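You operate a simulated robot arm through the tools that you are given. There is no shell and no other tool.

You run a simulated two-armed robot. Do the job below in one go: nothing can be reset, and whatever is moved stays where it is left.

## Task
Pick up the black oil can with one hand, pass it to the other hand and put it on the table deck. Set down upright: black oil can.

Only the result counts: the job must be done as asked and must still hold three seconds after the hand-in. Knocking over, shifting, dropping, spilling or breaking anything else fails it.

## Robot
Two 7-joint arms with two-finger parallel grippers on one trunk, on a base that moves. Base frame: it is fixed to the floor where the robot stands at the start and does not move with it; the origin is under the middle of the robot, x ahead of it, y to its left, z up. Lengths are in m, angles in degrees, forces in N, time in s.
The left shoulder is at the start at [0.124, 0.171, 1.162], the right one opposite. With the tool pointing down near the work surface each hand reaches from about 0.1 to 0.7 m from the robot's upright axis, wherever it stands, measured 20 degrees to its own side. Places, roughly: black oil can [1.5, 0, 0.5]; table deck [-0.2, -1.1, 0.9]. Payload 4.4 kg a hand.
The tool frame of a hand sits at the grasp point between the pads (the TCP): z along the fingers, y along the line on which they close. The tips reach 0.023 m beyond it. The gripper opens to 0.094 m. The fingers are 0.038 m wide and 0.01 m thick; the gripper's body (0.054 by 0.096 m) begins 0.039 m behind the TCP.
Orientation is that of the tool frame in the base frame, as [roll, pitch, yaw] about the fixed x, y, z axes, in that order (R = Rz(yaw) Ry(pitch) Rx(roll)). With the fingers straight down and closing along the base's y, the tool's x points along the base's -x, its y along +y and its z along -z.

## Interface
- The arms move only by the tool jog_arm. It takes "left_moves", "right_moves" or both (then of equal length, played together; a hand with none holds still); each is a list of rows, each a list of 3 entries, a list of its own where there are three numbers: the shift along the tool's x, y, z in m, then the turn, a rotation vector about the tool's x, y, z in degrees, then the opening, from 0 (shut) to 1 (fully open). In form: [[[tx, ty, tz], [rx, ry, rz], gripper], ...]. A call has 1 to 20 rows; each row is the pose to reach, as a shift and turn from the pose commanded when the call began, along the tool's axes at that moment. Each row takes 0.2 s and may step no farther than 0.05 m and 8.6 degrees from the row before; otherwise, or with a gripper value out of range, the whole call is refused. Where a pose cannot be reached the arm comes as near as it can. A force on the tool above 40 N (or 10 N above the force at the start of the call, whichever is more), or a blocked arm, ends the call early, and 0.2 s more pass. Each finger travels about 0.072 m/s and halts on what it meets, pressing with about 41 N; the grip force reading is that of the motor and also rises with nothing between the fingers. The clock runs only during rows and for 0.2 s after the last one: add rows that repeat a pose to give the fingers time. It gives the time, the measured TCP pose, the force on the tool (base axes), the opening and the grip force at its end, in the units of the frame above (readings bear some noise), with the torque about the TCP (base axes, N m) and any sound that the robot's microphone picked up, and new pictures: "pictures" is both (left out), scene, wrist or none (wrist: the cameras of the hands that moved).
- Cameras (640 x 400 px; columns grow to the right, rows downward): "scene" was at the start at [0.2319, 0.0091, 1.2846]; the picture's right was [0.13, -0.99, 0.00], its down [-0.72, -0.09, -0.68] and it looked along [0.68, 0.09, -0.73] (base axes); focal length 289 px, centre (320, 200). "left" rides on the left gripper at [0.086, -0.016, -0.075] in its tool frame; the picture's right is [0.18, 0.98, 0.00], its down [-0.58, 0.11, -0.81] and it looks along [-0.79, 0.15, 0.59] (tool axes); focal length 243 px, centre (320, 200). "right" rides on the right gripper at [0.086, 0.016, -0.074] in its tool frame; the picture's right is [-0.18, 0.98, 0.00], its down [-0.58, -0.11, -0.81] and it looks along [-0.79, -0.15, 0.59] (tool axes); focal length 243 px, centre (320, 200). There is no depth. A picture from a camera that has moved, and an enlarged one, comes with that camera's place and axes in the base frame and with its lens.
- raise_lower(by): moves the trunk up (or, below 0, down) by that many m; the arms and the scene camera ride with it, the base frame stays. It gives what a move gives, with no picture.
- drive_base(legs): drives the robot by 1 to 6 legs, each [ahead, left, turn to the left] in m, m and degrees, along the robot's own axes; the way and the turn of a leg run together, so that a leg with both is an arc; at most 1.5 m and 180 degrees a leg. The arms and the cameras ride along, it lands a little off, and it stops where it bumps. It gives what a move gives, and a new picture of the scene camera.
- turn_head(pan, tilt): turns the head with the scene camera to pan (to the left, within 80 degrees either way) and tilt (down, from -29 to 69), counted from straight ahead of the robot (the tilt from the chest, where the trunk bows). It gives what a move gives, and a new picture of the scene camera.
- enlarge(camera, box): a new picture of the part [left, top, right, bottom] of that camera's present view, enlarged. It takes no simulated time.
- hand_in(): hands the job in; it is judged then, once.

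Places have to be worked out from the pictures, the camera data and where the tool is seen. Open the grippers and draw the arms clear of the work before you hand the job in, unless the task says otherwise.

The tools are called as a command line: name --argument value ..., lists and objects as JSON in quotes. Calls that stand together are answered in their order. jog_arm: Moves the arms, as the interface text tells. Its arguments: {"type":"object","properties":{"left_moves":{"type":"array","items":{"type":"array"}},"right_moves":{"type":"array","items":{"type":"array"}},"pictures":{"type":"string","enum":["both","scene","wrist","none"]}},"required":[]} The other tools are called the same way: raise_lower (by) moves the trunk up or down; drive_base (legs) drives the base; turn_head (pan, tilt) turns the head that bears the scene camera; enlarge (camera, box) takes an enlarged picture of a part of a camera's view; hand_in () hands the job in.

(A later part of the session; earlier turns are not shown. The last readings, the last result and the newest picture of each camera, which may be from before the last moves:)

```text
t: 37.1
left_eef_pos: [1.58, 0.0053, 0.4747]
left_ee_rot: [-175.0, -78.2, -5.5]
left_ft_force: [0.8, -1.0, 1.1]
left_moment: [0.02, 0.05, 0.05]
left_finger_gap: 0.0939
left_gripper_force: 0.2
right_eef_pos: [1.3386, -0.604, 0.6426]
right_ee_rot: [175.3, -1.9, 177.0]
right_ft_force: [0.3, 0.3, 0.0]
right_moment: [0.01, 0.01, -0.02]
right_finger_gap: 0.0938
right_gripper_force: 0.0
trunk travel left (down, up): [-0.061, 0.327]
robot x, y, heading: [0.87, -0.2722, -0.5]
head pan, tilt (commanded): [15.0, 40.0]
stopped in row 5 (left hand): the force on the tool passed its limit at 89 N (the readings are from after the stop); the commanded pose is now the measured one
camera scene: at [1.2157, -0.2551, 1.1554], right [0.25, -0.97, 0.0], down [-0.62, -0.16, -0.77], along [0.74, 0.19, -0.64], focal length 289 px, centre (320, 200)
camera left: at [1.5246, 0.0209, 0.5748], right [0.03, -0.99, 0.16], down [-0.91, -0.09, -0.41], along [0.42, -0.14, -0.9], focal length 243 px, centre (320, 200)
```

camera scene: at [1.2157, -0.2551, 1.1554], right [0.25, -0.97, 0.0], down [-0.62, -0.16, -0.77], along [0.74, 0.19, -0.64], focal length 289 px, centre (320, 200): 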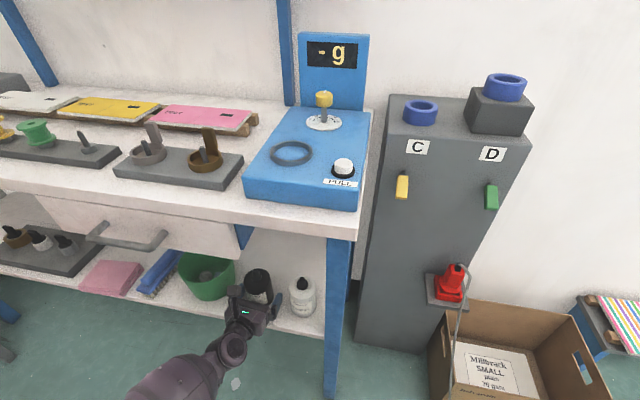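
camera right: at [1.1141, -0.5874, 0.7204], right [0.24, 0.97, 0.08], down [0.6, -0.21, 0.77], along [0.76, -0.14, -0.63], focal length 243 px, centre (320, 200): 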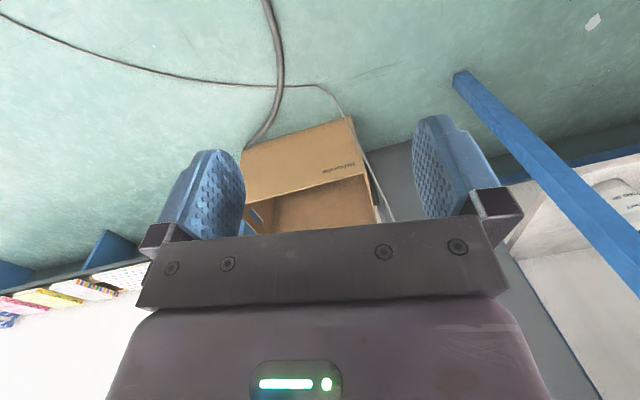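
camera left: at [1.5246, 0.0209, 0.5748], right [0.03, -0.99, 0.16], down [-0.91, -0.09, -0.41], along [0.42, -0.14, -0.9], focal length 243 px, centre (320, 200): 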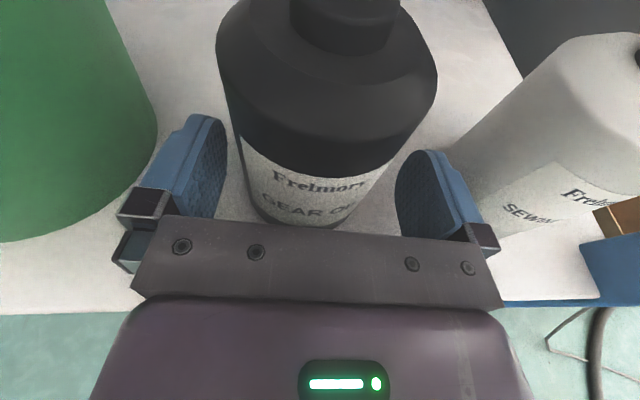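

The move stopped at TCP x 1.580 after a brief 89 N contact; the force is now near zero and the can still stands between the fingers. I enlarge to see what touched.

enlarge --camera "left" --box '[100, 60, 500, 310]'

enlarge --camera "scene" --box '[160, 230, 352, 350]'

```text
1.60 times, centred on (300, 185) of left
camera zoom: at [1.5246, 0.0209, 0.5748], right [0.03, -0.99, 0.16], down [-0.91, -0.09, -0.41], along [0.42, -0.14, -0.9], focal length 388 px, centre (352, 224)
```

zoom: 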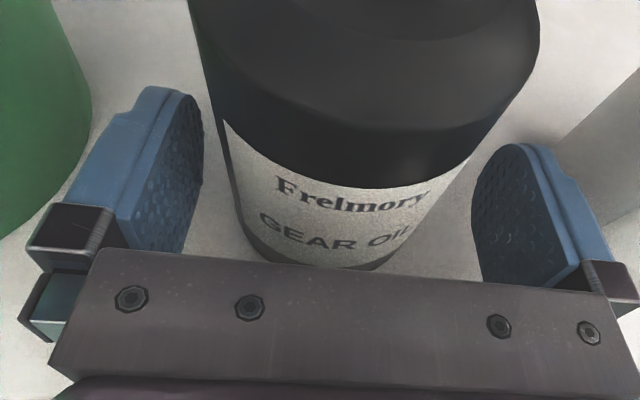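

```text
3.33 times, centred on (256, 290) of scene
camera zoom: at [1.2157, -0.2551, 1.1554], right [0.25, -0.97, 0.0], down [-0.62, -0.16, -0.77], along [0.74, 0.19, -0.64], focal length 962 px, centre (533, -100)
```

zoom: 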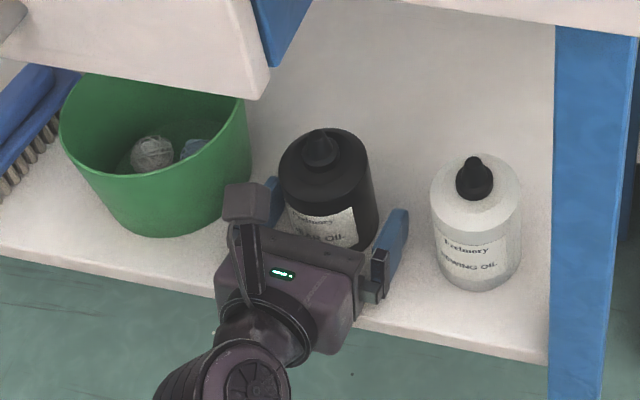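

The can has not visibly moved (nozzle still at about (1.597,0.008)), and the fingers have room on both sides. I creep forward 5 mm slowly to learn whether the palm is at the can or something rigid is in the way.

jog_arm --left_moves '[[[0.0005, 0, 0.001], [0, 0, 0], 1], [[0.0007, 0, 0.002], [0, 0, 0], 1], [[0.0009, 0, 0.003], [0, 0, 0], 1], [[0.0011, 0, 0.004], [0, 0, 0], 1], [[0.0013, 0, 0.005], [0, 0, 0], 1]]' --pictures "wrist"

```text
t: 37.9
left_eef_pos: [1.5807, 0.0054, 0.474]
left_ee_rot: [-175.2, -78.1, -5.4]
left_ft_force: [-13.1, -2.1, 11.1]
left_moment: [0.12, 1.09, 0.34]
left_finger_gap: 0.0941
left_gripper_force: 0.0
right_eef_pos: [1.3383, -0.6029, 0.6433]
right_ee_rot: [175.3, -1.8, 177.1]
right_ft_force: [-1.1, -0.5, -0.2]
right_moment: [-0.01, 0.03, 0.0]
right_finger_gap: 0.0939
right_gripper_force: 0.0
trunk travel left (down, up): [-0.061, 0.327]
robot x, y, heading: [0.8666, -0.2709, -0.5]
head pan, tilt (commanded): [15.0, 40.0]
stopped in row 4 (left hand): the force on the tool passed its limit at 43 N (the readings are from after the stop); the commanded pose is now the measured one
camera left: at [1.5251, 0.021, 0.5747], right [0.03, -0.99, 0.16], down [-0.91, -0.09, -0.4], along [0.41, -0.14, -0.9], focal length 243 px, centre (320, 200)
```

left: 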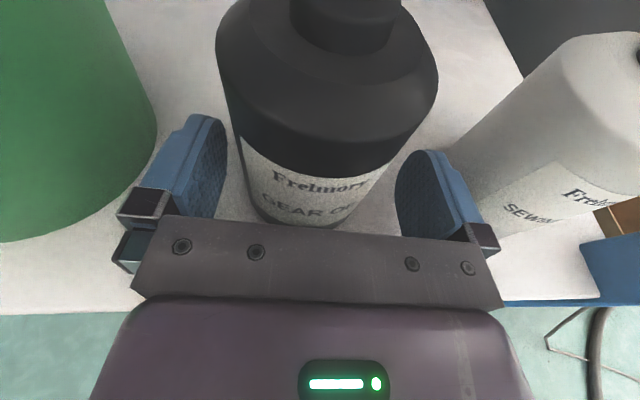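

The force (-13,-2,+11 N) with its moment points to the underside of the gripper touching the shelf's front edge at about (1.52, z 0.442), not the can. I lift 1 cm, tilt the hand to 16° down and creep to just behind the can's axis.

jog_arm --left_moves '[[[0.007, -0.0011, -0.0055], [0, -2, 0], 1], [[0.0094, -0.002, -0.004], [0, -4, 0], 1], [[0.0096, -0.002, 0], [0, -4, 0], 1], [[0.0086, -0.002, 0.0025], [0, -4, 0], 1], [[0.0086, -0.002, 0.0025], [0, -4, 0], 1]]' --pictures "wrist"

```text
t: 39.1
left_eef_pos: [1.5852, 0.0076, 0.4799]
left_ee_rot: [-176.6, -74.1, -4.1]
left_ft_force: [-0.3, 0.7, 0.5]
left_moment: [0.0, 0.01, 0.01]
left_finger_gap: 0.0938
left_gripper_force: 0.1
right_eef_pos: [1.3395, -0.6039, 0.6423]
right_ee_rot: [175.3, -1.9, 177.2]
right_ft_force: [-0.2, 0.8, -0.1]
right_moment: [-0.01, 0.01, -0.04]
right_finger_gap: 0.0939
right_gripper_force: 0.1
trunk travel left (down, up): [-0.061, 0.327]
robot x, y, heading: [0.8694, -0.2694, -0.5]
head pan, tilt (commanded): [15.0, 40.0]
camera left: at [1.5374, 0.0237, 0.585], right [0.04, -0.99, 0.16], down [-0.94, -0.09, -0.34], along [0.35, -0.14, -0.93], focal length 243 px, centre (320, 200)
```

left: 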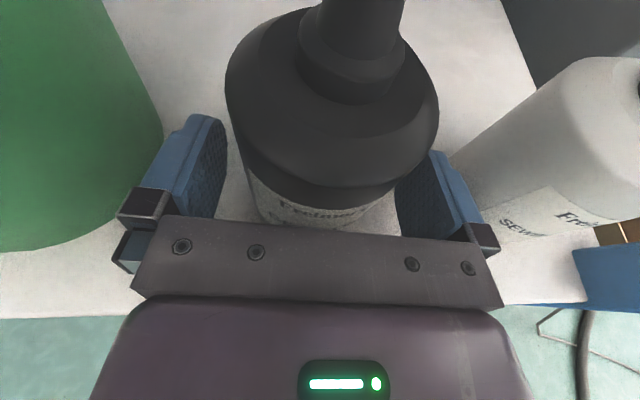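

The hand is free of contact at (1.585,0.008,0.480) with the can between the pads. I close the left gripper.

jog_arm --left_moves '[[[0, 0, 0], [0, 0, 0], 0.6], [[0, 0, 0], [0, 0, 0], 0.3], [[0, 0, 0], [0, 0, 0], 0], [[0, 0, 0], [0, 0, 0], 0]]' --pictures "both"

```text
t: 40.1
left_eef_pos: [1.5852, 0.008, 0.4805]
left_ee_rot: [-176.5, -74.0, -4.1]
left_ft_force: [0.4, 0.1, 0.9]
left_moment: [-0.12, -0.03, -0.03]
left_finger_gap: 0.0672
left_gripper_force: 40.7
right_eef_pos: [1.3393, -0.6031, 0.6432]
right_ee_rot: [175.3, -1.8, 177.1]
right_ft_force: [-0.1, 0.2, 0.0]
right_moment: [-0.01, 0.01, -0.03]
right_finger_gap: 0.0938
right_gripper_force: 0.1
trunk travel left (down, up): [-0.061, 0.327]
robot x, y, heading: [0.8721, -0.2771, -0.3]
head pan, tilt (commanded): [15.0, 40.0]
camera scene: at [1.2158, -0.255, 1.1553], right [0.25, -0.97, 0.0], down [-0.62, -0.16, -0.77], along [0.74, 0.19, -0.64], focal length 289 px, centre (320, 200)
camera left: at [1.5373, 0.0236, 0.5852], right [0.04, -0.99, 0.16], down [-0.94, -0.09, -0.34], along [0.35, -0.14, -0.93], focal length 243 px, centre (320, 200)
```

scene: 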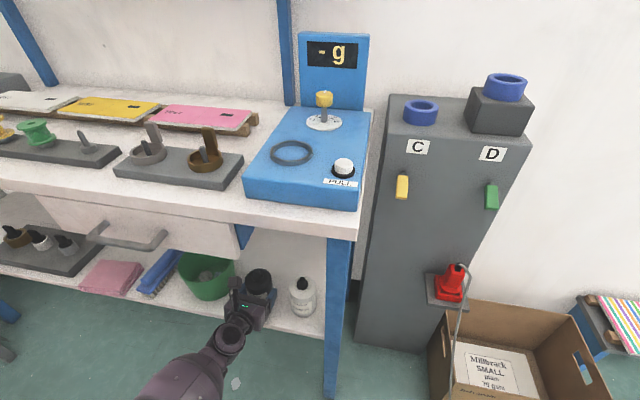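
left: 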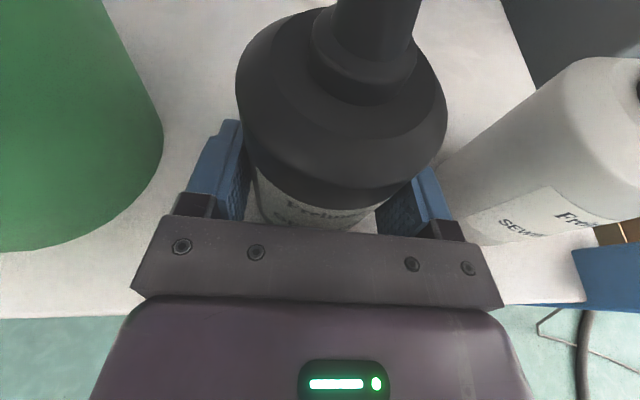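

The left gripper holds the can at 0.067 m with 41 N. I lift it 4 cm gently.

jog_arm --left_moves '[[[0.0096, 0, -0.0028], [0, 0, 0], 0], [[0.0192, 0, -0.0055], [0, 0, 0], 0], [[0.0288, 0, -0.0083], [0, 0, 0], 0], [[0.0385, 0, -0.011], [0, 0, 0], 0], [[0.0385, 0, -0.011], [0, 0, 0], 0]]' --pictures "both"

```text
t: 41.2
left_eef_pos: [1.5867, 0.0877, 0.5415]
left_ee_rot: [-147.1, -72.2, -31.4]
left_ft_force: [0.5, -1.2, -2.1]
left_moment: [-0.02, 0.07, 0.02]
left_finger_gap: 0.0666
left_gripper_force: 41.1
right_eef_pos: [1.34, -0.6038, 0.647]
right_ee_rot: [175.4, -1.6, 177.0]
right_ft_force: [-0.7, -0.6, -0.5]
right_moment: [0.0, -0.04, 0.01]
right_finger_gap: 0.0941
right_gripper_force: 0.0
trunk travel left (down, up): [-0.061, 0.327]
robot x, y, heading: [0.8699, -0.2723, -0.4]
head pan, tilt (commanded): [15.0, 40.0]
stopped in row 5 (left hand): the arm was blocked; the commanded pose is now the measured one
camera scene: at [1.2124, -0.2549, 1.1578], right [0.25, -0.97, 0.0], down [-0.62, -0.16, -0.77], along [0.74, 0.19, -0.64], focal length 289 px, centre (320, 200)
camera left: at [1.5366, 0.0866, 0.6464], right [0.05, -1.0, 0.01], down [-0.93, -0.05, -0.36], along [0.36, 0.01, -0.93], focal length 243 px, centre (320, 200)
```

scene: 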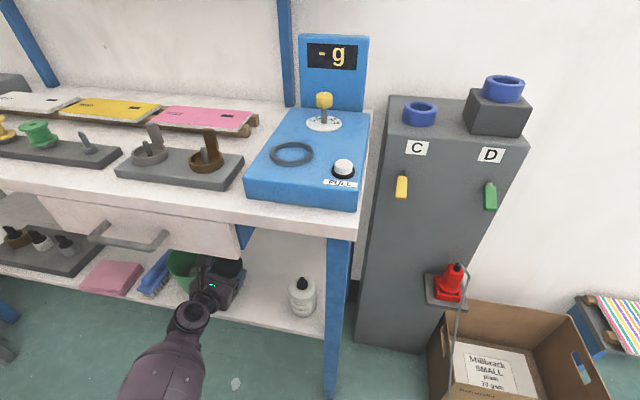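
left: 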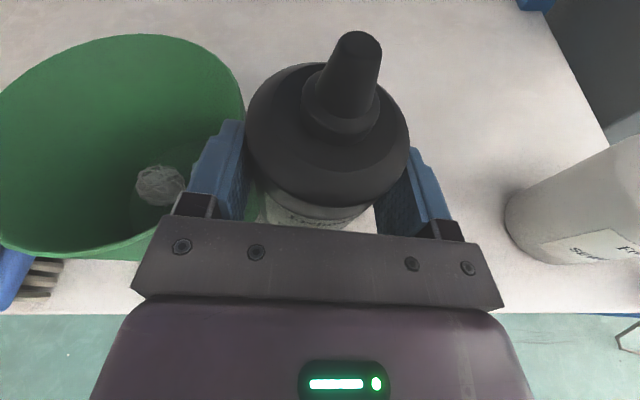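

The arm made an unexpected sideways jump of about 8 cm to the left and was then blocked. I look closely at the bucket and can before doing anything else.

enlarge --camera "scene" --box '[120, 220, 312, 340]'

enlarge --camera "left" --box '[0, 0, 448, 280]'

```text
3.33 times, centred on (216, 280) of scene
camera zoom: at [1.2124, -0.2549, 1.1578], right [0.25, -0.97, 0.0], down [-0.62, -0.16, -0.77], along [0.74, 0.19, -0.64], focal length 962 px, centre (667, -67)
```

zoom: 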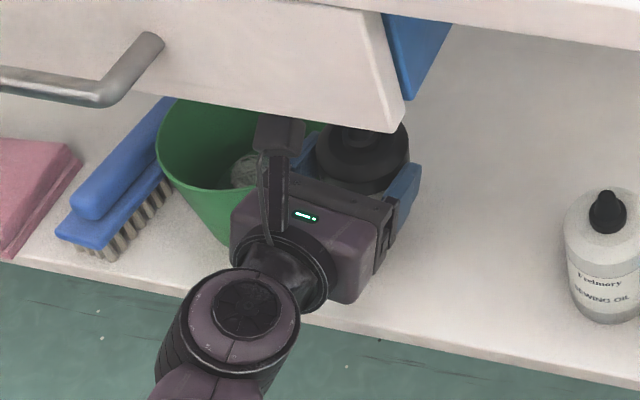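

```text
1.43 times, centred on (224, 140) of left
camera zoom: at [1.5366, 0.0866, 0.6464], right [0.05, -1.0, 0.01], down [-0.93, -0.05, -0.36], along [0.36, 0.01, -0.93], focal length 347 px, centre (457, 286)
```

zoom: 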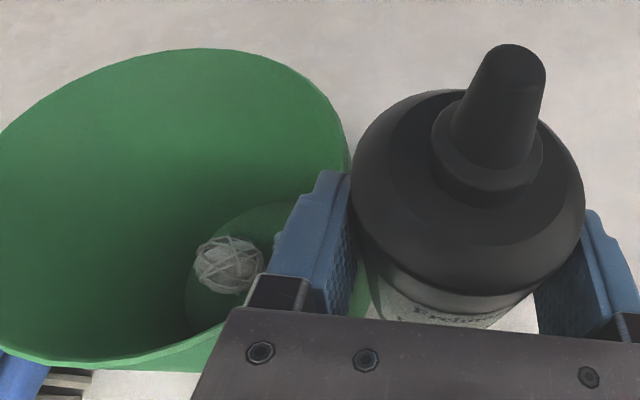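

The green bucket was nudged about 3 cm to the left by the hand's jump; I will deal with it later. First I slide the base 5 cm right, away from the bucket, then back out of the shelf with the can held.

drive_base --legs '[[0, -0.05, 0], [-0.3, 0, 0]]'

enlarge --camera "scene" --box '[100, 100, 420, 300]'

```text
t: 43.5
left_eef_pos: [1.4041, 0.053, 0.532]
left_ee_rot: [-146.6, -71.0, -31.0]
left_ft_force: [0.8, 1.3, -3.3]
left_moment: [-0.01, 0.07, -0.01]
left_finger_gap: 0.0667
left_gripper_force: 41.0
right_eef_pos: [1.1823, -0.6457, 0.6481]
right_ee_rot: [175.5, -0.5, 178.0]
right_ft_force: [0.3, 0.1, -0.6]
right_moment: [-0.05, 0.01, -0.01]
right_finger_gap: 0.0939
right_gripper_force: 0.0
trunk travel left (down, up): [-0.061, 0.327]
robot x, y, heading: [0.6969, -0.3241, 0.4]
head pan, tilt (commanded): [15.0, 40.0]
stopped in leg 2: the robot was blocked; the commanded pose is now the measured one
camera scene: at [1.0434, -0.2998, 1.1534], right [0.26, -0.97, 0.0], down [-0.62, -0.17, -0.77], along [0.74, 0.2, -0.64], focal length 289 px, centre (320, 200)
```

scene: 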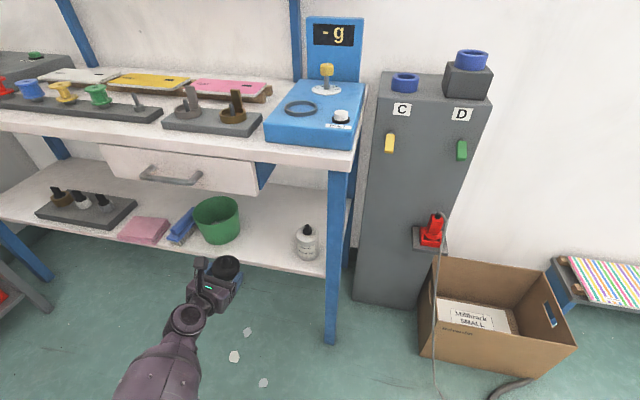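

```text
2.00 times, centred on (260, 200) of scene
camera zoom: at [1.0434, -0.2998, 1.1534], right [0.26, -0.97, 0.0], down [-0.62, -0.17, -0.77], along [0.74, 0.2, -0.64], focal length 577 px, centre (440, 200)
```

zoom: 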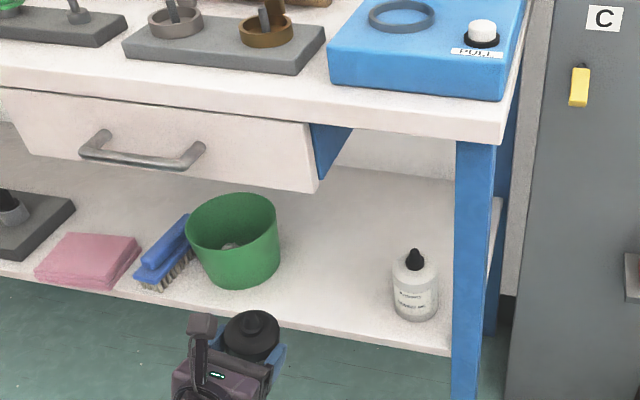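

The can is out of the shelf and still held; the bucket now stands about 3 cm left of where it was. Backing was blocked, probably my right elbow at the sewing table's arm, so I look to the right.

turn_head --pan -80 --tilt 35

```text
t: 45.2
left_eef_pos: [1.4059, 0.0528, 0.5351]
left_ee_rot: [-146.6, -71.1, -31.0]
left_ft_force: [0.1, -0.6, -3.0]
left_moment: [-0.04, 0.04, -0.04]
left_finger_gap: 0.0664
left_gripper_force: 41.4
right_eef_pos: [1.1818, -0.6464, 0.6498]
right_ee_rot: [175.5, -0.3, 178.0]
right_ft_force: [0.4, 0.0, -0.3]
right_moment: [-0.04, 0.0, 0.05]
right_finger_gap: 0.0941
right_gripper_force: 0.0
trunk travel left (down, up): [-0.061, 0.327]
robot x, y, heading: [0.6942, -0.3249, -0.1]
head pan, tilt (commanded): [-80.0, 35.0]
camera scene: at [0.9766, -0.409, 1.1624], right [-0.98, -0.18, 0.0], down [-0.1, 0.56, -0.82], along [0.14, -0.81, -0.57], focal length 289 px, centre (320, 200)
```

scene: 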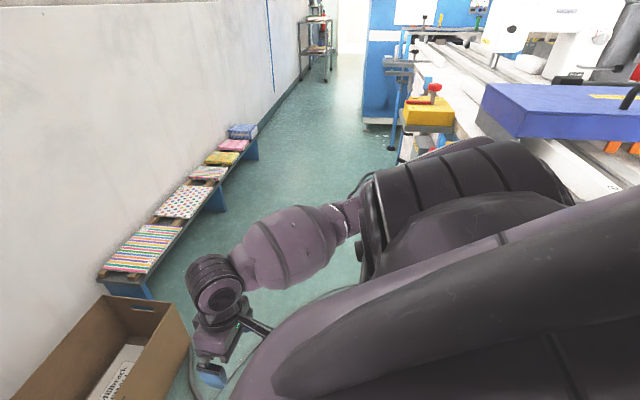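

My right elbow is up against the end of the sewing table. I ease forward and to the left away from it.

drive_base --legs '[[0.03, 0.0, 0], [0, 0.12, 0]]'

```text
t: 47.3
left_eef_pos: [1.4353, 0.1701, 0.5358]
left_ee_rot: [-146.5, -71.3, -31.3]
left_ft_force: [-0.4, 0.0, -3.4]
left_moment: [0.0, 0.04, -0.05]
left_finger_gap: 0.0668
left_gripper_force: 41.5
right_eef_pos: [1.21, -0.5285, 0.6508]
right_ee_rot: [175.5, -0.2, 177.9]
right_ft_force: [-0.6, -0.1, 0.2]
right_moment: [0.01, 0.01, -0.01]
right_finger_gap: 0.0939
right_gripper_force: 0.2
trunk travel left (down, up): [-0.061, 0.327]
robot x, y, heading: [0.7257, -0.2028, 0.1]
head pan, tilt (commanded): [-80.0, 35.0]
camera scene: at [1.0047, -0.2903, 1.1627], right [-0.98, -0.17, 0.0], down [-0.1, 0.56, -0.82], along [0.14, -0.81, -0.57], focal length 289 px, centre (320, 200)
```

scene: 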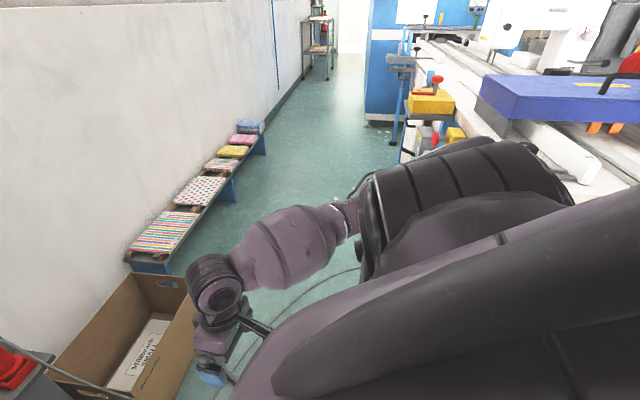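

The path is clear now and the can's weight (3.4 N) is on the left hand. I raise the trunk step by step, which also gives the arms room.

raise_lower --by 0.06

turn_head --pan 10 --tilt 50

```text
t: 48.3
left_eef_pos: [1.4349, 0.1681, 0.5946]
left_ee_rot: [-146.8, -71.1, -31.0]
left_ft_force: [-0.3, -0.5, -3.4]
left_moment: [-0.04, 0.01, 0.0]
left_finger_gap: 0.0666
left_gripper_force: 41.0
right_eef_pos: [1.2112, -0.5285, 0.7081]
right_ee_rot: [175.5, -0.4, 177.8]
right_ft_force: [0.3, 0.0, 1.3]
right_moment: [0.0, -0.03, 0.01]
right_finger_gap: 0.0939
right_gripper_force: 0.1
trunk travel left (down, up): [-0.121, 0.267]
robot x, y, heading: [0.7266, -0.2061, 0.2]
head pan, tilt (commanded): [-80.0, 35.0]
```

```text
t: 50.0
left_eef_pos: [1.4357, 0.1693, 0.5962]
left_ee_rot: [-146.5, -71.2, -31.4]
left_ft_force: [0.6, -0.1, -2.8]
left_moment: [0.01, 0.06, 0.0]
left_finger_gap: 0.0667
left_gripper_force: 40.9
right_eef_pos: [1.2105, -0.5298, 0.7095]
right_ee_rot: [175.5, -0.1, 177.9]
right_ft_force: [-0.8, 0.2, 1.0]
right_moment: [0.03, -0.02, -0.03]
right_finger_gap: 0.0939
right_gripper_force: 0.0
trunk travel left (down, up): [-0.121, 0.267]
robot x, y, heading: [0.7274, -0.2035, -0.1]
head pan, tilt (commanded): [10.0, 50.0]
camera scene: at [1.0076, -0.1903, 1.2167], right [0.17, -0.98, 0.0], down [-0.75, -0.13, -0.64], along [0.63, 0.11, -0.77], focal length 289 px, centre (320, 200)
```

scene: 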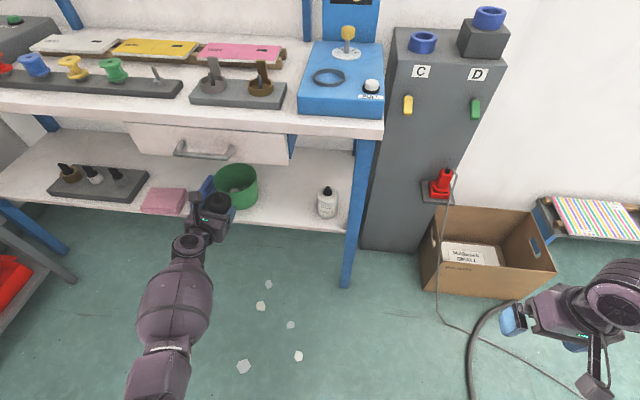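

Both hands hold steady. I slide left and back into the open floor between bench and table for the handover.

drive_base --legs '[[-0.05, 0.17, 0], [-0.3, 0, 0]]'

```text
t: 53.8
left_eef_pos: [1.0838, 0.3381, 0.5964]
left_ee_rot: [-146.5, -71.3, -31.2]
left_ft_force: [-0.3, -0.3, -2.3]
left_moment: [0.0, 0.05, -0.03]
left_finger_gap: 0.0666
left_gripper_force: 41.1
right_eef_pos: [0.8618, -0.3602, 0.7105]
right_ee_rot: [175.5, -0.2, 178.1]
right_ft_force: [0.1, 0.5, 0.4]
right_moment: [0.0, -0.02, 0.02]
right_finger_gap: 0.0942
right_gripper_force: 0.0
trunk travel left (down, up): [-0.121, 0.267]
robot x, y, heading: [0.3739, -0.0372, 0.1]
head pan, tilt (commanded): [10.0, 50.0]
camera scene: at [0.6572, -0.0215, 1.2168], right [0.18, -0.98, 0.0], down [-0.75, -0.13, -0.64], along [0.63, 0.11, -0.77], focal length 289 px, centre (320, 200)
```

scene: 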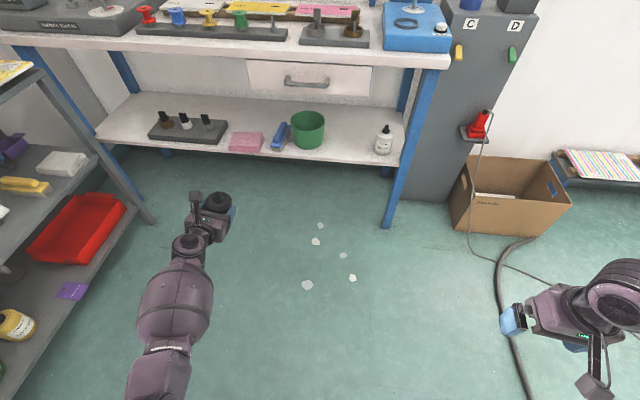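

In open floor now. I raise the trunk another 0.1 m.

raise_lower --by 0.1

```text
t: 55.1
left_eef_pos: [1.0847, 0.3388, 0.6944]
left_ee_rot: [-146.8, -71.1, -31.1]
left_ft_force: [-0.7, 0.1, -3.0]
left_moment: [-0.03, 0.03, 0.03]
left_finger_gap: 0.0668
left_gripper_force: 40.6
right_eef_pos: [0.861, -0.3599, 0.8093]
right_ee_rot: [175.5, -0.4, 178.0]
right_ft_force: [0.6, 0.2, -0.3]
right_moment: [-0.01, 0.02, -0.03]
right_finger_gap: 0.0941
right_gripper_force: 0.0
trunk travel left (down, up): [-0.221, 0.167]
robot x, y, heading: [0.3727, -0.0346, -0.1]
head pan, tilt (commanded): [10.0, 50.0]
```

The left hand is at (1.085,0.339,0.694) holding the can with a small roll. I now swing it inward so that it points to the right (toward -y) with the can upright, half of the motion first.

jog_arm --left_moves '[[[0.0081, 0.0185, -0.01625], [-6.6, 0.495, 1.15], 0], [[0.0162, 0.0371, -0.0325], [-13.2, 0.99, 2.3], 0], [[0.02435, 0.0556, -0.04875], [-19.8, 1.485, 3.45], 0], [[0.0325, 0.0741, -0.065], [-26.4, 1.98, 4.6], 0], [[0.0406, 0.0927, -0.08125], [-33, 2.475, 5.75], 0], [[0.0487, 0.1112, -0.0975], [-39.6, 2.97, 6.9], 0]]' --pictures "both"

```text
t: 56.5
left_eef_pos: [1.0069, 0.2176, 0.7493]
left_ee_rot: [-164.4, -71.2, -54.4]
left_ft_force: [0.8, -0.9, -2.9]
left_moment: [0.04, 0.06, -0.02]
left_finger_gap: 0.0667
left_gripper_force: 41.2
right_eef_pos: [0.8619, -0.3604, 0.8104]
right_ee_rot: [175.5, -0.2, 178.0]
right_ft_force: [-0.1, -0.1, -0.9]
right_moment: [-0.04, -0.02, -0.01]
right_finger_gap: 0.094
right_gripper_force: 0.1
trunk travel left (down, up): [-0.221, 0.167]
robot x, y, heading: [0.3726, -0.0309, 0.3]
head pan, tilt (commanded): [10.0, 50.0]
camera scene: at [0.5607, -0.0217, 1.3315], right [0.18, -0.98, 0.0], down [-0.75, -0.13, -0.64], along [0.63, 0.11, -0.77], focal length 289 px, centre (320, 200)
camera left: at [0.9768, 0.2502, 0.8558], right [-0.59, -0.8, 0.09], down [-0.78, 0.54, -0.31], along [0.2, -0.25, -0.95], focal length 243 px, centre (320, 200)
```

scene: 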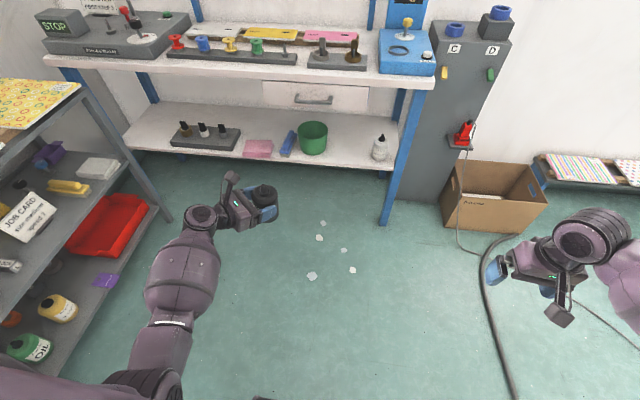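
left: 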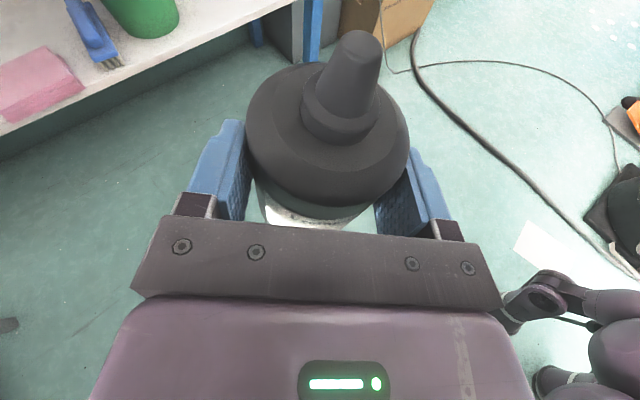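

The left hand follows smoothly. I do the second half of the swing, and begin nothing with the right yet.

jog_arm --left_moves '[[[0.0092, 0.0204, -0.001], [-5.71, 0.546, 1.043], 0], [[0.0184, 0.0409, -0.002], [-11.43, 1.09, 2.09], 0], [[0.0276, 0.0613, -0.003], [-17.14, 1.64, 3.13], 0], [[0.0367, 0.0817, -0.004], [-22.86, 2.18, 4.17], 0], [[0.0459, 0.1021, -0.005], [-28.57, 2.73, 5.21], 0], [[0.0551, 0.1226, -0.006], [-34.29, 3.27, 6.26], 0], [[0.0643, 0.143, -0.007], [-40.0, 3.82, 7.3], 0]]' --pictures "both"

```text
t: 58.1
left_eef_pos: [0.9231, 0.0941, 0.7988]
left_ee_rot: [179.9, -74.0, -79.8]
left_ft_force: [0.2, -0.7, -2.7]
left_moment: [0.05, 0.02, -0.02]
left_finger_gap: 0.0666
left_gripper_force: 40.5
right_eef_pos: [0.8607, -0.3598, 0.8099]
right_ee_rot: [175.5, -0.2, 178.0]
right_ft_force: [0.6, -0.2, 0.1]
right_moment: [0.02, 0.0, -0.01]
right_finger_gap: 0.0939
right_gripper_force: 0.0
trunk travel left (down, up): [-0.221, 0.167]
robot x, y, heading: [0.3758, -0.037, 0.1]
head pan, tilt (commanded): [10.0, 50.0]
camera scene: at [0.5609, -0.0219, 1.3315], right [0.18, -0.98, 0.0], down [-0.75, -0.13, -0.64], along [0.63, 0.11, -0.77], focal length 289 px, centre (320, 200)
camera left: at [0.9297, 0.1431, 0.9029], right [-0.96, -0.22, 0.18], down [-0.27, 0.9, -0.34], along [-0.09, -0.37, -0.93], focal length 243 px, centre (320, 200)
```

scene: 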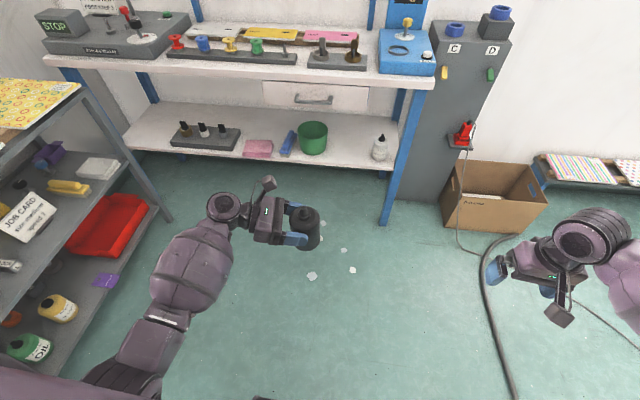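
left: 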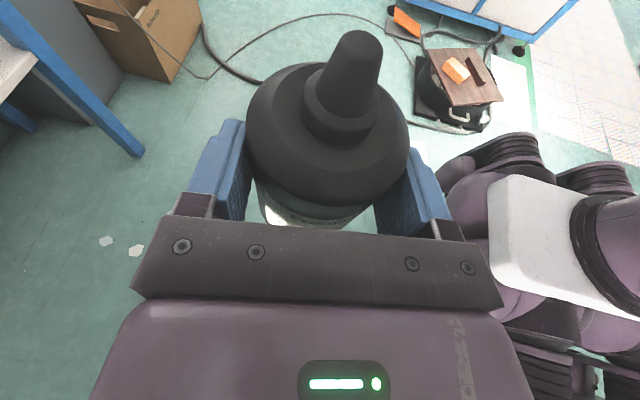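

The left hand is exactly at its target. The can seems to sit differently in the fingers than at the grasp, so I enlarge both views to measure how it is held.

enlarge --camera "scene" --box '[240, 160, 368, 260]'

enlarge --camera "left" --box '[140, 0, 500, 240]'

```text
4.00 times, centred on (304, 210) of scene
camera zoom: at [0.5609, -0.0219, 1.3315], right [0.18, -0.98, 0.0], down [-0.75, -0.13, -0.64], along [0.63, 0.11, -0.77], focal length 1154 px, centre (384, 160)
```

zoom: 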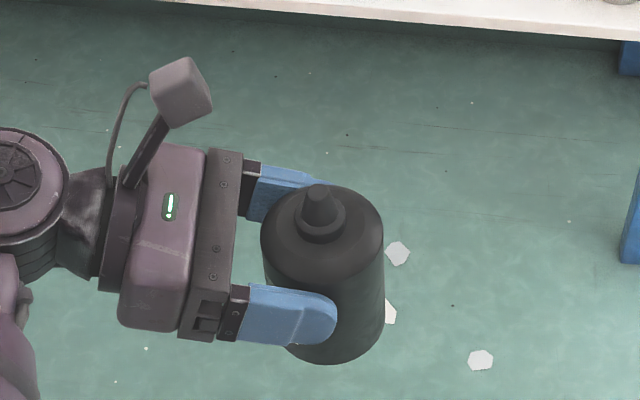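

```text
1.67 times, centred on (320, 120) of left
camera zoom: at [0.9297, 0.1431, 0.9029], right [-0.96, -0.22, 0.18], down [-0.27, 0.9, -0.34], along [-0.09, -0.37, -0.93], focal length 404 px, centre (320, 333)
```

zoom: 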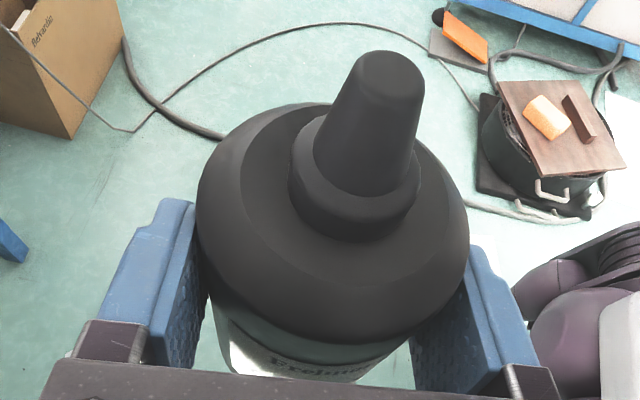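

Triangulated, the can's tip is 0.062 m above the left TCP, so the hand now holds it at mid-height (about 0.053 m above its base), leaving no room for the right hand above. I will set it briefly on the table deck and regrasp lower before passing it over; first I raise the trunk.

raise_lower --by 0.14

turn_head --pan -80 --tilt 30

```text
t: 59.8
left_eef_pos: [0.9227, 0.0928, 0.9389]
left_ee_rot: [179.7, -73.9, -79.4]
left_ft_force: [0.1, 1.0, -2.3]
left_moment: [0.02, -0.02, 0.04]
left_finger_gap: 0.0665
left_gripper_force: 41.2
right_eef_pos: [0.8617, -0.3599, 0.9493]
right_ee_rot: [175.5, -0.2, 177.9]
right_ft_force: [-0.2, -0.5, 0.1]
right_moment: [-0.03, 0.03, 0.0]
right_finger_gap: 0.094
right_gripper_force: 0.0
trunk travel left (down, up): [-0.361, 0.027]
robot x, y, heading: [0.3723, -0.0358, -0.1]
head pan, tilt (commanded): [10.0, 50.0]
```

```text
t: 61.4
left_eef_pos: [0.9226, 0.0928, 0.9407]
left_ee_rot: [179.9, -73.8, -79.7]
left_ft_force: [0.2, -0.8, -3.7]
left_moment: [0.03, 0.03, 0.0]
left_finger_gap: 0.0666
left_gripper_force: 41.1
right_eef_pos: [0.8609, -0.3594, 0.9506]
right_ee_rot: [175.6, -0.3, 178.0]
right_ft_force: [0.6, 0.3, 0.4]
right_moment: [0.03, 0.02, 0.02]
right_finger_gap: 0.0943
right_gripper_force: 0.0
trunk travel left (down, up): [-0.361, 0.027]
robot x, y, heading: [0.3759, -0.0339, 0.2]
head pan, tilt (commanded): [-80.0, 30.0]
camera scene: at [0.4461, -0.1244, 1.507], right [-0.98, -0.18, 0.0], down [-0.09, 0.49, -0.87], along [0.15, -0.85, -0.5], focal length 289 px, centre (320, 200)
```

scene: 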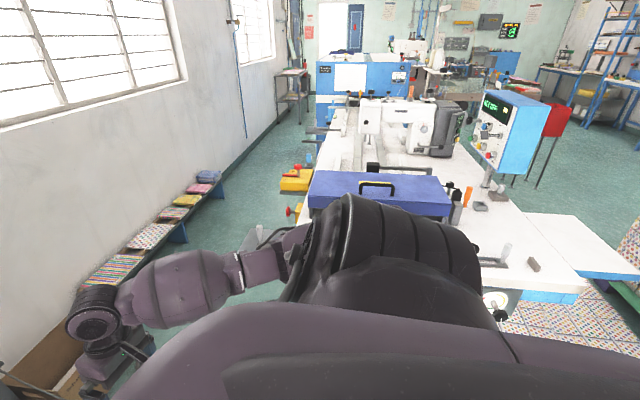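

From up here the deck and its wing are well seen. I enlarge them to triangulate the deck's height and edges.

enlarge --camera "scene" --box '[440, 180, 640, 305]'

enlarge --camera "scene" --box '[240, 80, 560, 280]'

```text
3.20 times, centred on (540, 242) of scene
camera zoom: at [0.4461, -0.1244, 1.507], right [-0.98, -0.18, 0.0], down [-0.09, 0.49, -0.87], along [0.15, -0.85, -0.5], focal length 924 px, centre (-384, 64)
```

zoom: 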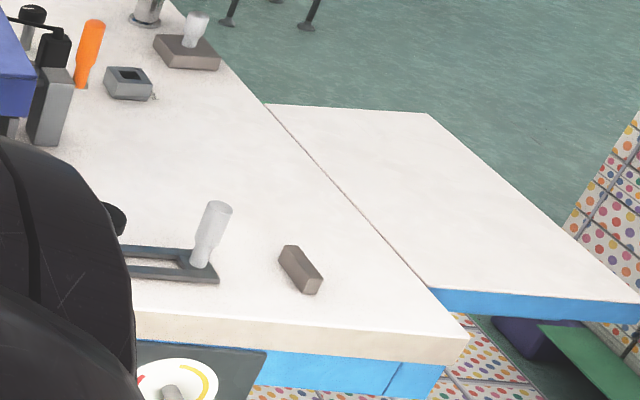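

```text
2.00 times, centred on (400, 180) of scene
camera zoom: at [0.4461, -0.1244, 1.507], right [-0.98, -0.18, 0.0], down [-0.09, 0.49, -0.87], along [0.15, -0.85, -0.5], focal length 577 px, centre (160, 240)
```

zoom: 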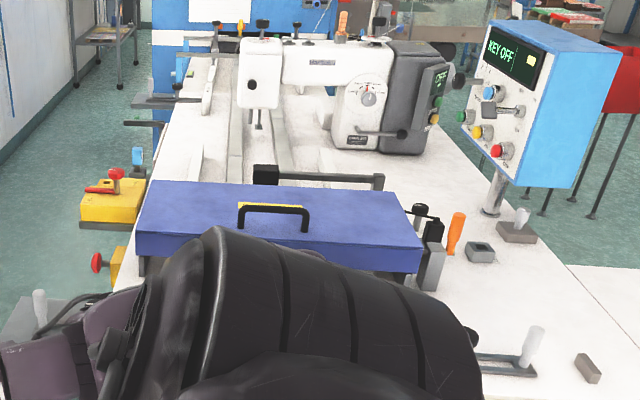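

Triangulation gives the deck top at z 0.855: the main deck's front edge at y -0.874, its right edge (seam) at x -0.22, the wing spanning x -0.42..-0.22, y -1.29..-0.94. I lift the left hand 5 cm and turn the robot to face the table.

jog_arm --left_moves '[[[0.016, 0, -0.0046], [0, 0, 0], 0], [[0.032, 0, -0.0092], [0, 0, 0], 0], [[0.048, 0, -0.0138], [0, 0, 0], 0]]' --pictures "none"

drive_base --legs '[[0, 0, -45], [0, 0, -45]]'

turn_head --pan -40 --tilt 45

```text
t: 62.2
left_eef_pos: [0.9224, 0.0914, 0.9909]
left_ee_rot: [179.8, -73.9, -79.6]
left_ft_force: [0.0, 0.1, -2.6]
left_moment: [0.07, 0.01, 0.04]
left_finger_gap: 0.0665
left_gripper_force: 40.1
right_eef_pos: [0.8617, -0.3603, 0.9505]
right_ee_rot: [175.4, -0.2, 178.0]
right_ft_force: [-0.3, 0.5, -0.2]
right_moment: [0.01, 0.01, 0.01]
right_finger_gap: 0.094
right_gripper_force: 0.2
trunk travel left (down, up): [-0.361, 0.027]
robot x, y, heading: [0.3752, -0.0356, 0.0]
head pan, tilt (commanded): [-80.0, 30.0]
```

```text
t: 66.7
left_eef_pos: [0.5047, -0.5827, 0.9897]
left_ee_rot: [179.9, -73.8, -169.3]
left_ft_force: [0.0, -0.9, -3.0]
left_moment: [-0.04, -0.04, 0.02]
left_finger_gap: 0.0668
left_gripper_force: 40.6
right_eef_pos: [0.052, -0.5241, 0.9508]
right_ee_rot: [175.5, -0.2, 88.5]
right_ft_force: [-0.6, -0.2, 0.8]
right_moment: [0.0, 0.0, 0.01]
right_finger_gap: 0.0938
right_gripper_force: 0.1
trunk travel left (down, up): [-0.361, 0.027]
robot x, y, heading: [0.3707, -0.0357, -89.2]
head pan, tilt (commanded): [-80.0, 30.0]
camera scene: at [0.2853, -0.1081, 1.507], right [-0.18, 0.98, 0.0], down [0.49, 0.09, -0.87], along [-0.85, -0.16, -0.5], focal length 289 px, centre (320, 200)
```

scene: 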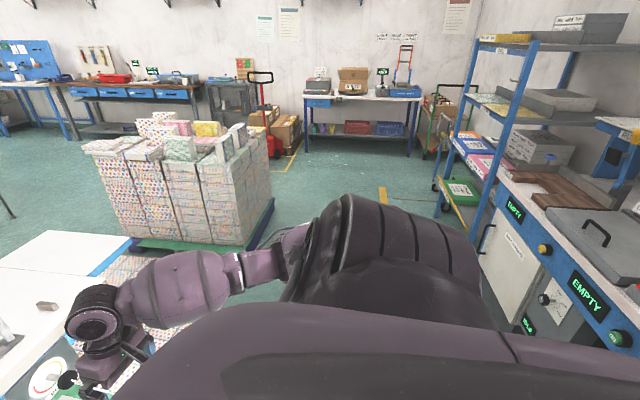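

```text
t: 67.8
left_eef_pos: [0.5037, -0.5825, 0.9896]
left_ee_rot: [179.8, -73.8, -169.2]
left_ft_force: [0.7, -0.2, -3.1]
left_moment: [0.03, -0.09, 0.01]
left_finger_gap: 0.0665
left_gripper_force: 40.9
right_eef_pos: [0.0513, -0.5247, 0.9514]
right_ee_rot: [175.5, -0.2, 88.5]
right_ft_force: [-0.4, 0.4, 0.6]
right_moment: [0.01, -0.01, -0.01]
right_finger_gap: 0.094
right_gripper_force: 0.1
trunk travel left (down, up): [-0.361, 0.027]
robot x, y, heading: [0.3759, -0.0342, -89.4]
head pan, tilt (commanded): [-40.0, 45.0]
camera scene: at [0.3227, -0.1544, 1.4844], right [-0.77, 0.64, 0.0], down [0.45, 0.55, -0.71], along [-0.45, -0.55, -0.71], focal length 289 px, centre (320, 200)
```

scene: 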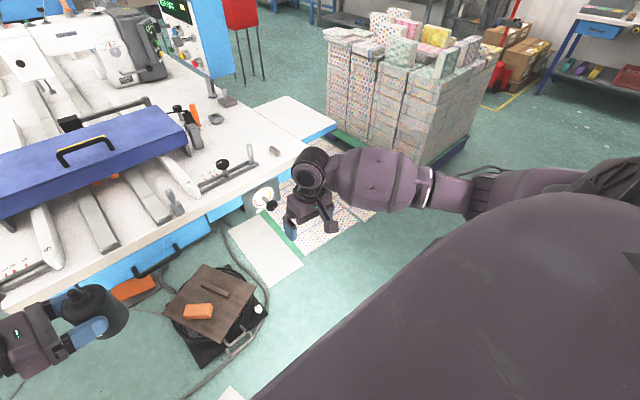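

Facing the table now (heading -89.3°). The floor to my right looks free, with cabinets only beyond y 0.5; I slide right toward the wing in stages.

drive_base --legs '[[0.05, -0.45, 0]]'

turn_head --pan -70 --tilt 35

```text
t: 72.2
left_eef_pos: [0.064, -0.6363, 0.9898]
left_ee_rot: [179.8, -73.9, -169.1]
left_ft_force: [-0.5, -0.2, -2.7]
left_moment: [0.0, -0.06, -0.01]
left_finger_gap: 0.0667
left_gripper_force: 41.3
right_eef_pos: [-0.3888, -0.581, 0.95]
right_ee_rot: [175.5, -0.2, 88.5]
right_ft_force: [0.3, 0.6, -0.3]
right_moment: [0.02, -0.01, -0.03]
right_finger_gap: 0.094
right_gripper_force: 0.1
trunk travel left (down, up): [-0.361, 0.027]
robot x, y, heading: [-0.0691, -0.0869, -89.5]
head pan, tilt (commanded): [-40.0, 45.0]
camera scene: at [-0.119, -0.2094, 1.4843], right [-0.77, 0.63, 0.0], down [0.45, 0.55, -0.71], along [-0.45, -0.55, -0.71], focal length 289 px, centre (320, 200)
```

scene: 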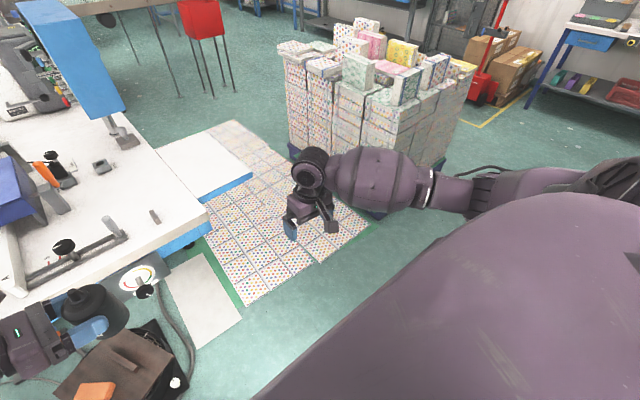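

```text
t: 73.2
left_eef_pos: [0.0642, -0.6366, 0.9891]
left_ee_rot: [179.8, -73.9, -169.1]
left_ft_force: [0.7, 0.9, -2.6]
left_moment: [-0.01, -0.03, -0.01]
left_finger_gap: 0.0667
left_gripper_force: 41.8
right_eef_pos: [-0.3881, -0.5787, 0.9507]
right_ee_rot: [175.5, -0.2, 88.5]
right_ft_force: [-0.1, 0.1, 0.4]
right_moment: [0.01, 0.03, 0.0]
right_finger_gap: 0.094
right_gripper_force: 0.0
trunk travel left (down, up): [-0.361, 0.027]
robot x, y, heading: [-0.0703, -0.0916, -89.2]
head pan, tilt (commanded): [-70.0, 35.0]
camera scene: at [-0.1496, -0.1776, 1.4991], right [-0.35, 0.94, 0.0], down [0.54, 0.2, -0.82], along [-0.77, -0.29, -0.57], focal length 289 px, centre (320, 200)
```

scene: 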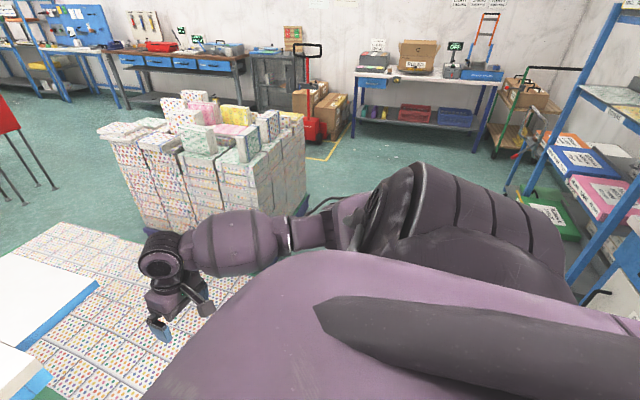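

The polka-dot mat begins only beyond y -0.9, so the standing place near (-0.45,-0.29) is free. I drive there.

drive_base --legs '[[0, -0.38, 0], [0.15, 0, 0]]'

turn_head --pan 5 --tilt 50

```text
t: 78.0
left_eef_pos: [-0.3103, -0.7911, 0.9889]
left_ee_rot: [179.6, -73.9, -169.0]
left_ft_force: [-0.5, -0.5, -2.5]
left_moment: [0.01, -0.03, -0.01]
left_finger_gap: 0.0665
left_gripper_force: 40.7
right_eef_pos: [-0.763, -0.7332, 0.9495]
right_ee_rot: [175.5, -0.2, 88.3]
right_ft_force: [-1.3, 0.1, -0.8]
right_moment: [0.02, -0.01, -0.01]
right_finger_gap: 0.094
right_gripper_force: 0.1
trunk travel left (down, up): [-0.361, 0.027]
robot x, y, heading: [-0.4421, -0.2406, -89.7]
head pan, tilt (commanded): [-70.0, 35.0]
camera scene: at [-0.5229, -0.3324, 1.4991], right [-0.35, 0.94, 0.0], down [0.54, 0.2, -0.82], along [-0.77, -0.29, -0.57], focal length 289 px, centre (320, 200)
```

scene: 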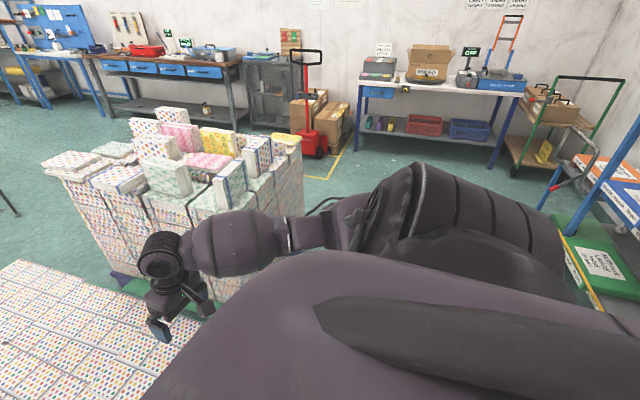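

```text
t: 79.4
left_eef_pos: [-0.3107, -0.7897, 0.9904]
left_ee_rot: [179.7, -73.9, -169.2]
left_ft_force: [-0.5, -0.1, -3.4]
left_moment: [0.01, -0.06, 0.02]
left_finger_gap: 0.0666
left_gripper_force: 40.9
right_eef_pos: [-0.7624, -0.7321, 0.9502]
right_ee_rot: [175.4, -0.2, 88.3]
right_ft_force: [0.1, -0.2, -0.7]
right_moment: [0.04, -0.04, 0.0]
right_finger_gap: 0.0943
right_gripper_force: 0.0
trunk travel left (down, up): [-0.361, 0.027]
robot x, y, heading: [-0.4407, -0.2464, -90.1]
head pan, tilt (commanded): [5.0, 50.0]
camera scene: at [-0.4332, -0.3768, 1.4775], right [-1.0, -0.09, 0.0], down [-0.07, 0.76, -0.64], along [0.06, -0.64, -0.77], focal length 289 px, centre (320, 200)
```

scene: 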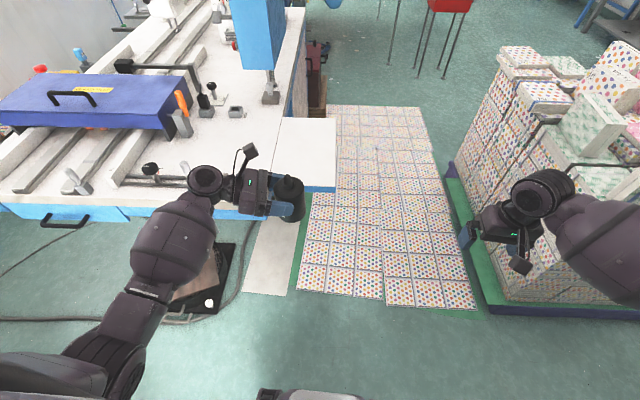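

I am now in front of the wing at (-0.441,-0.246) facing it. I enlarge the can in the scene view to judge its lean before I set it down.

enlarge --camera "scene" --box '[220, 130, 348, 230]'

enlarge --camera "scene" --box '[80, 60, 400, 260]'

```text
4.00 times, centred on (284, 180) of scene
camera zoom: at [-0.4332, -0.3768, 1.4775], right [-1.0, -0.09, 0.0], down [-0.07, 0.76, -0.64], along [0.06, -0.64, -0.77], focal length 1154 px, centre (464, 280)
```

zoom: 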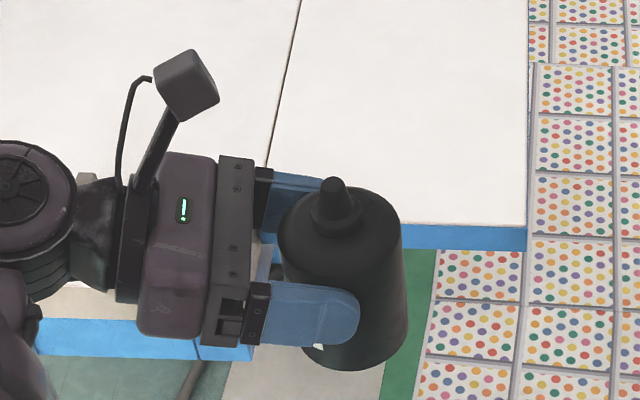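

```text
2.00 times, centred on (240, 160) of scene
camera zoom: at [-0.4332, -0.3768, 1.4775], right [-1.0, -0.09, 0.0], down [-0.07, 0.76, -0.64], along [0.06, -0.64, -0.77], focal length 577 px, centre (480, 280)
```

zoom: 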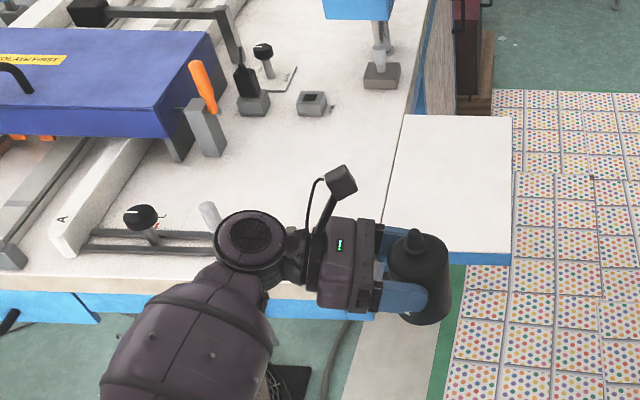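

The can hangs upright in the hand with its base about 0.058 m below the TCP. I turn the left hand to point straight ahead (toward -y) over the wing's front edge, half first.

jog_arm --left_moves '[[[0.001, -0.0133, 0.0034], [7.61, 0, -2.2], 0], [[0.002, -0.0265, 0.0068], [15.22, 0, -4.39], 0], [[0.0029, -0.0398, 0.0102], [22.83, 0, -6.59], 0], [[0.0039, -0.0531, 0.0136], [30.44, 0, -8.78], 0], [[0.0049, -0.0664, 0.017], [38.05, 0, -10.98], 0]]' --pictures "scene"

```text
t: 80.6
left_eef_pos: [-0.3165, -0.8584, 0.9905]
left_ee_rot: [179.8, -73.9, -129.7]
left_ft_force: [-0.1, -0.2, -2.9]
left_moment: [0.03, -0.08, 0.02]
left_finger_gap: 0.0665
left_gripper_force: 41.3
right_eef_pos: [-0.7636, -0.7343, 0.9509]
right_ee_rot: [175.5, -0.2, 88.2]
right_ft_force: [0.5, 0.5, 0.1]
right_moment: [0.02, 0.02, 0.02]
right_finger_gap: 0.094
right_gripper_force: 0.1
trunk travel left (down, up): [-0.361, 0.027]
robot x, y, heading: [-0.4411, -0.2445, -89.7]
head pan, tilt (commanded): [5.0, 50.0]
camera scene: at [-0.4339, -0.3769, 1.4774], right [-1.0, -0.09, 0.0], down [-0.07, 0.76, -0.64], along [0.06, -0.64, -0.77], focal length 289 px, centre (320, 200)
```

scene: 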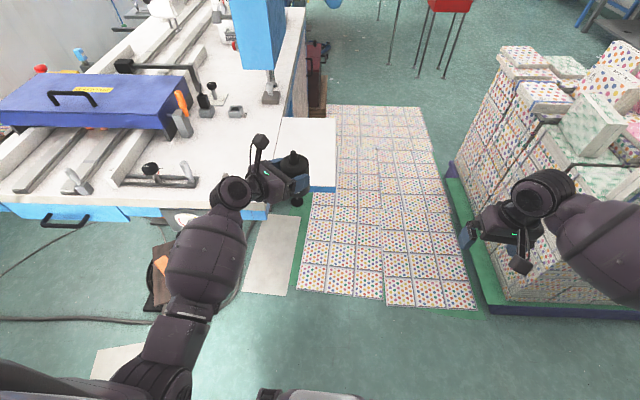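

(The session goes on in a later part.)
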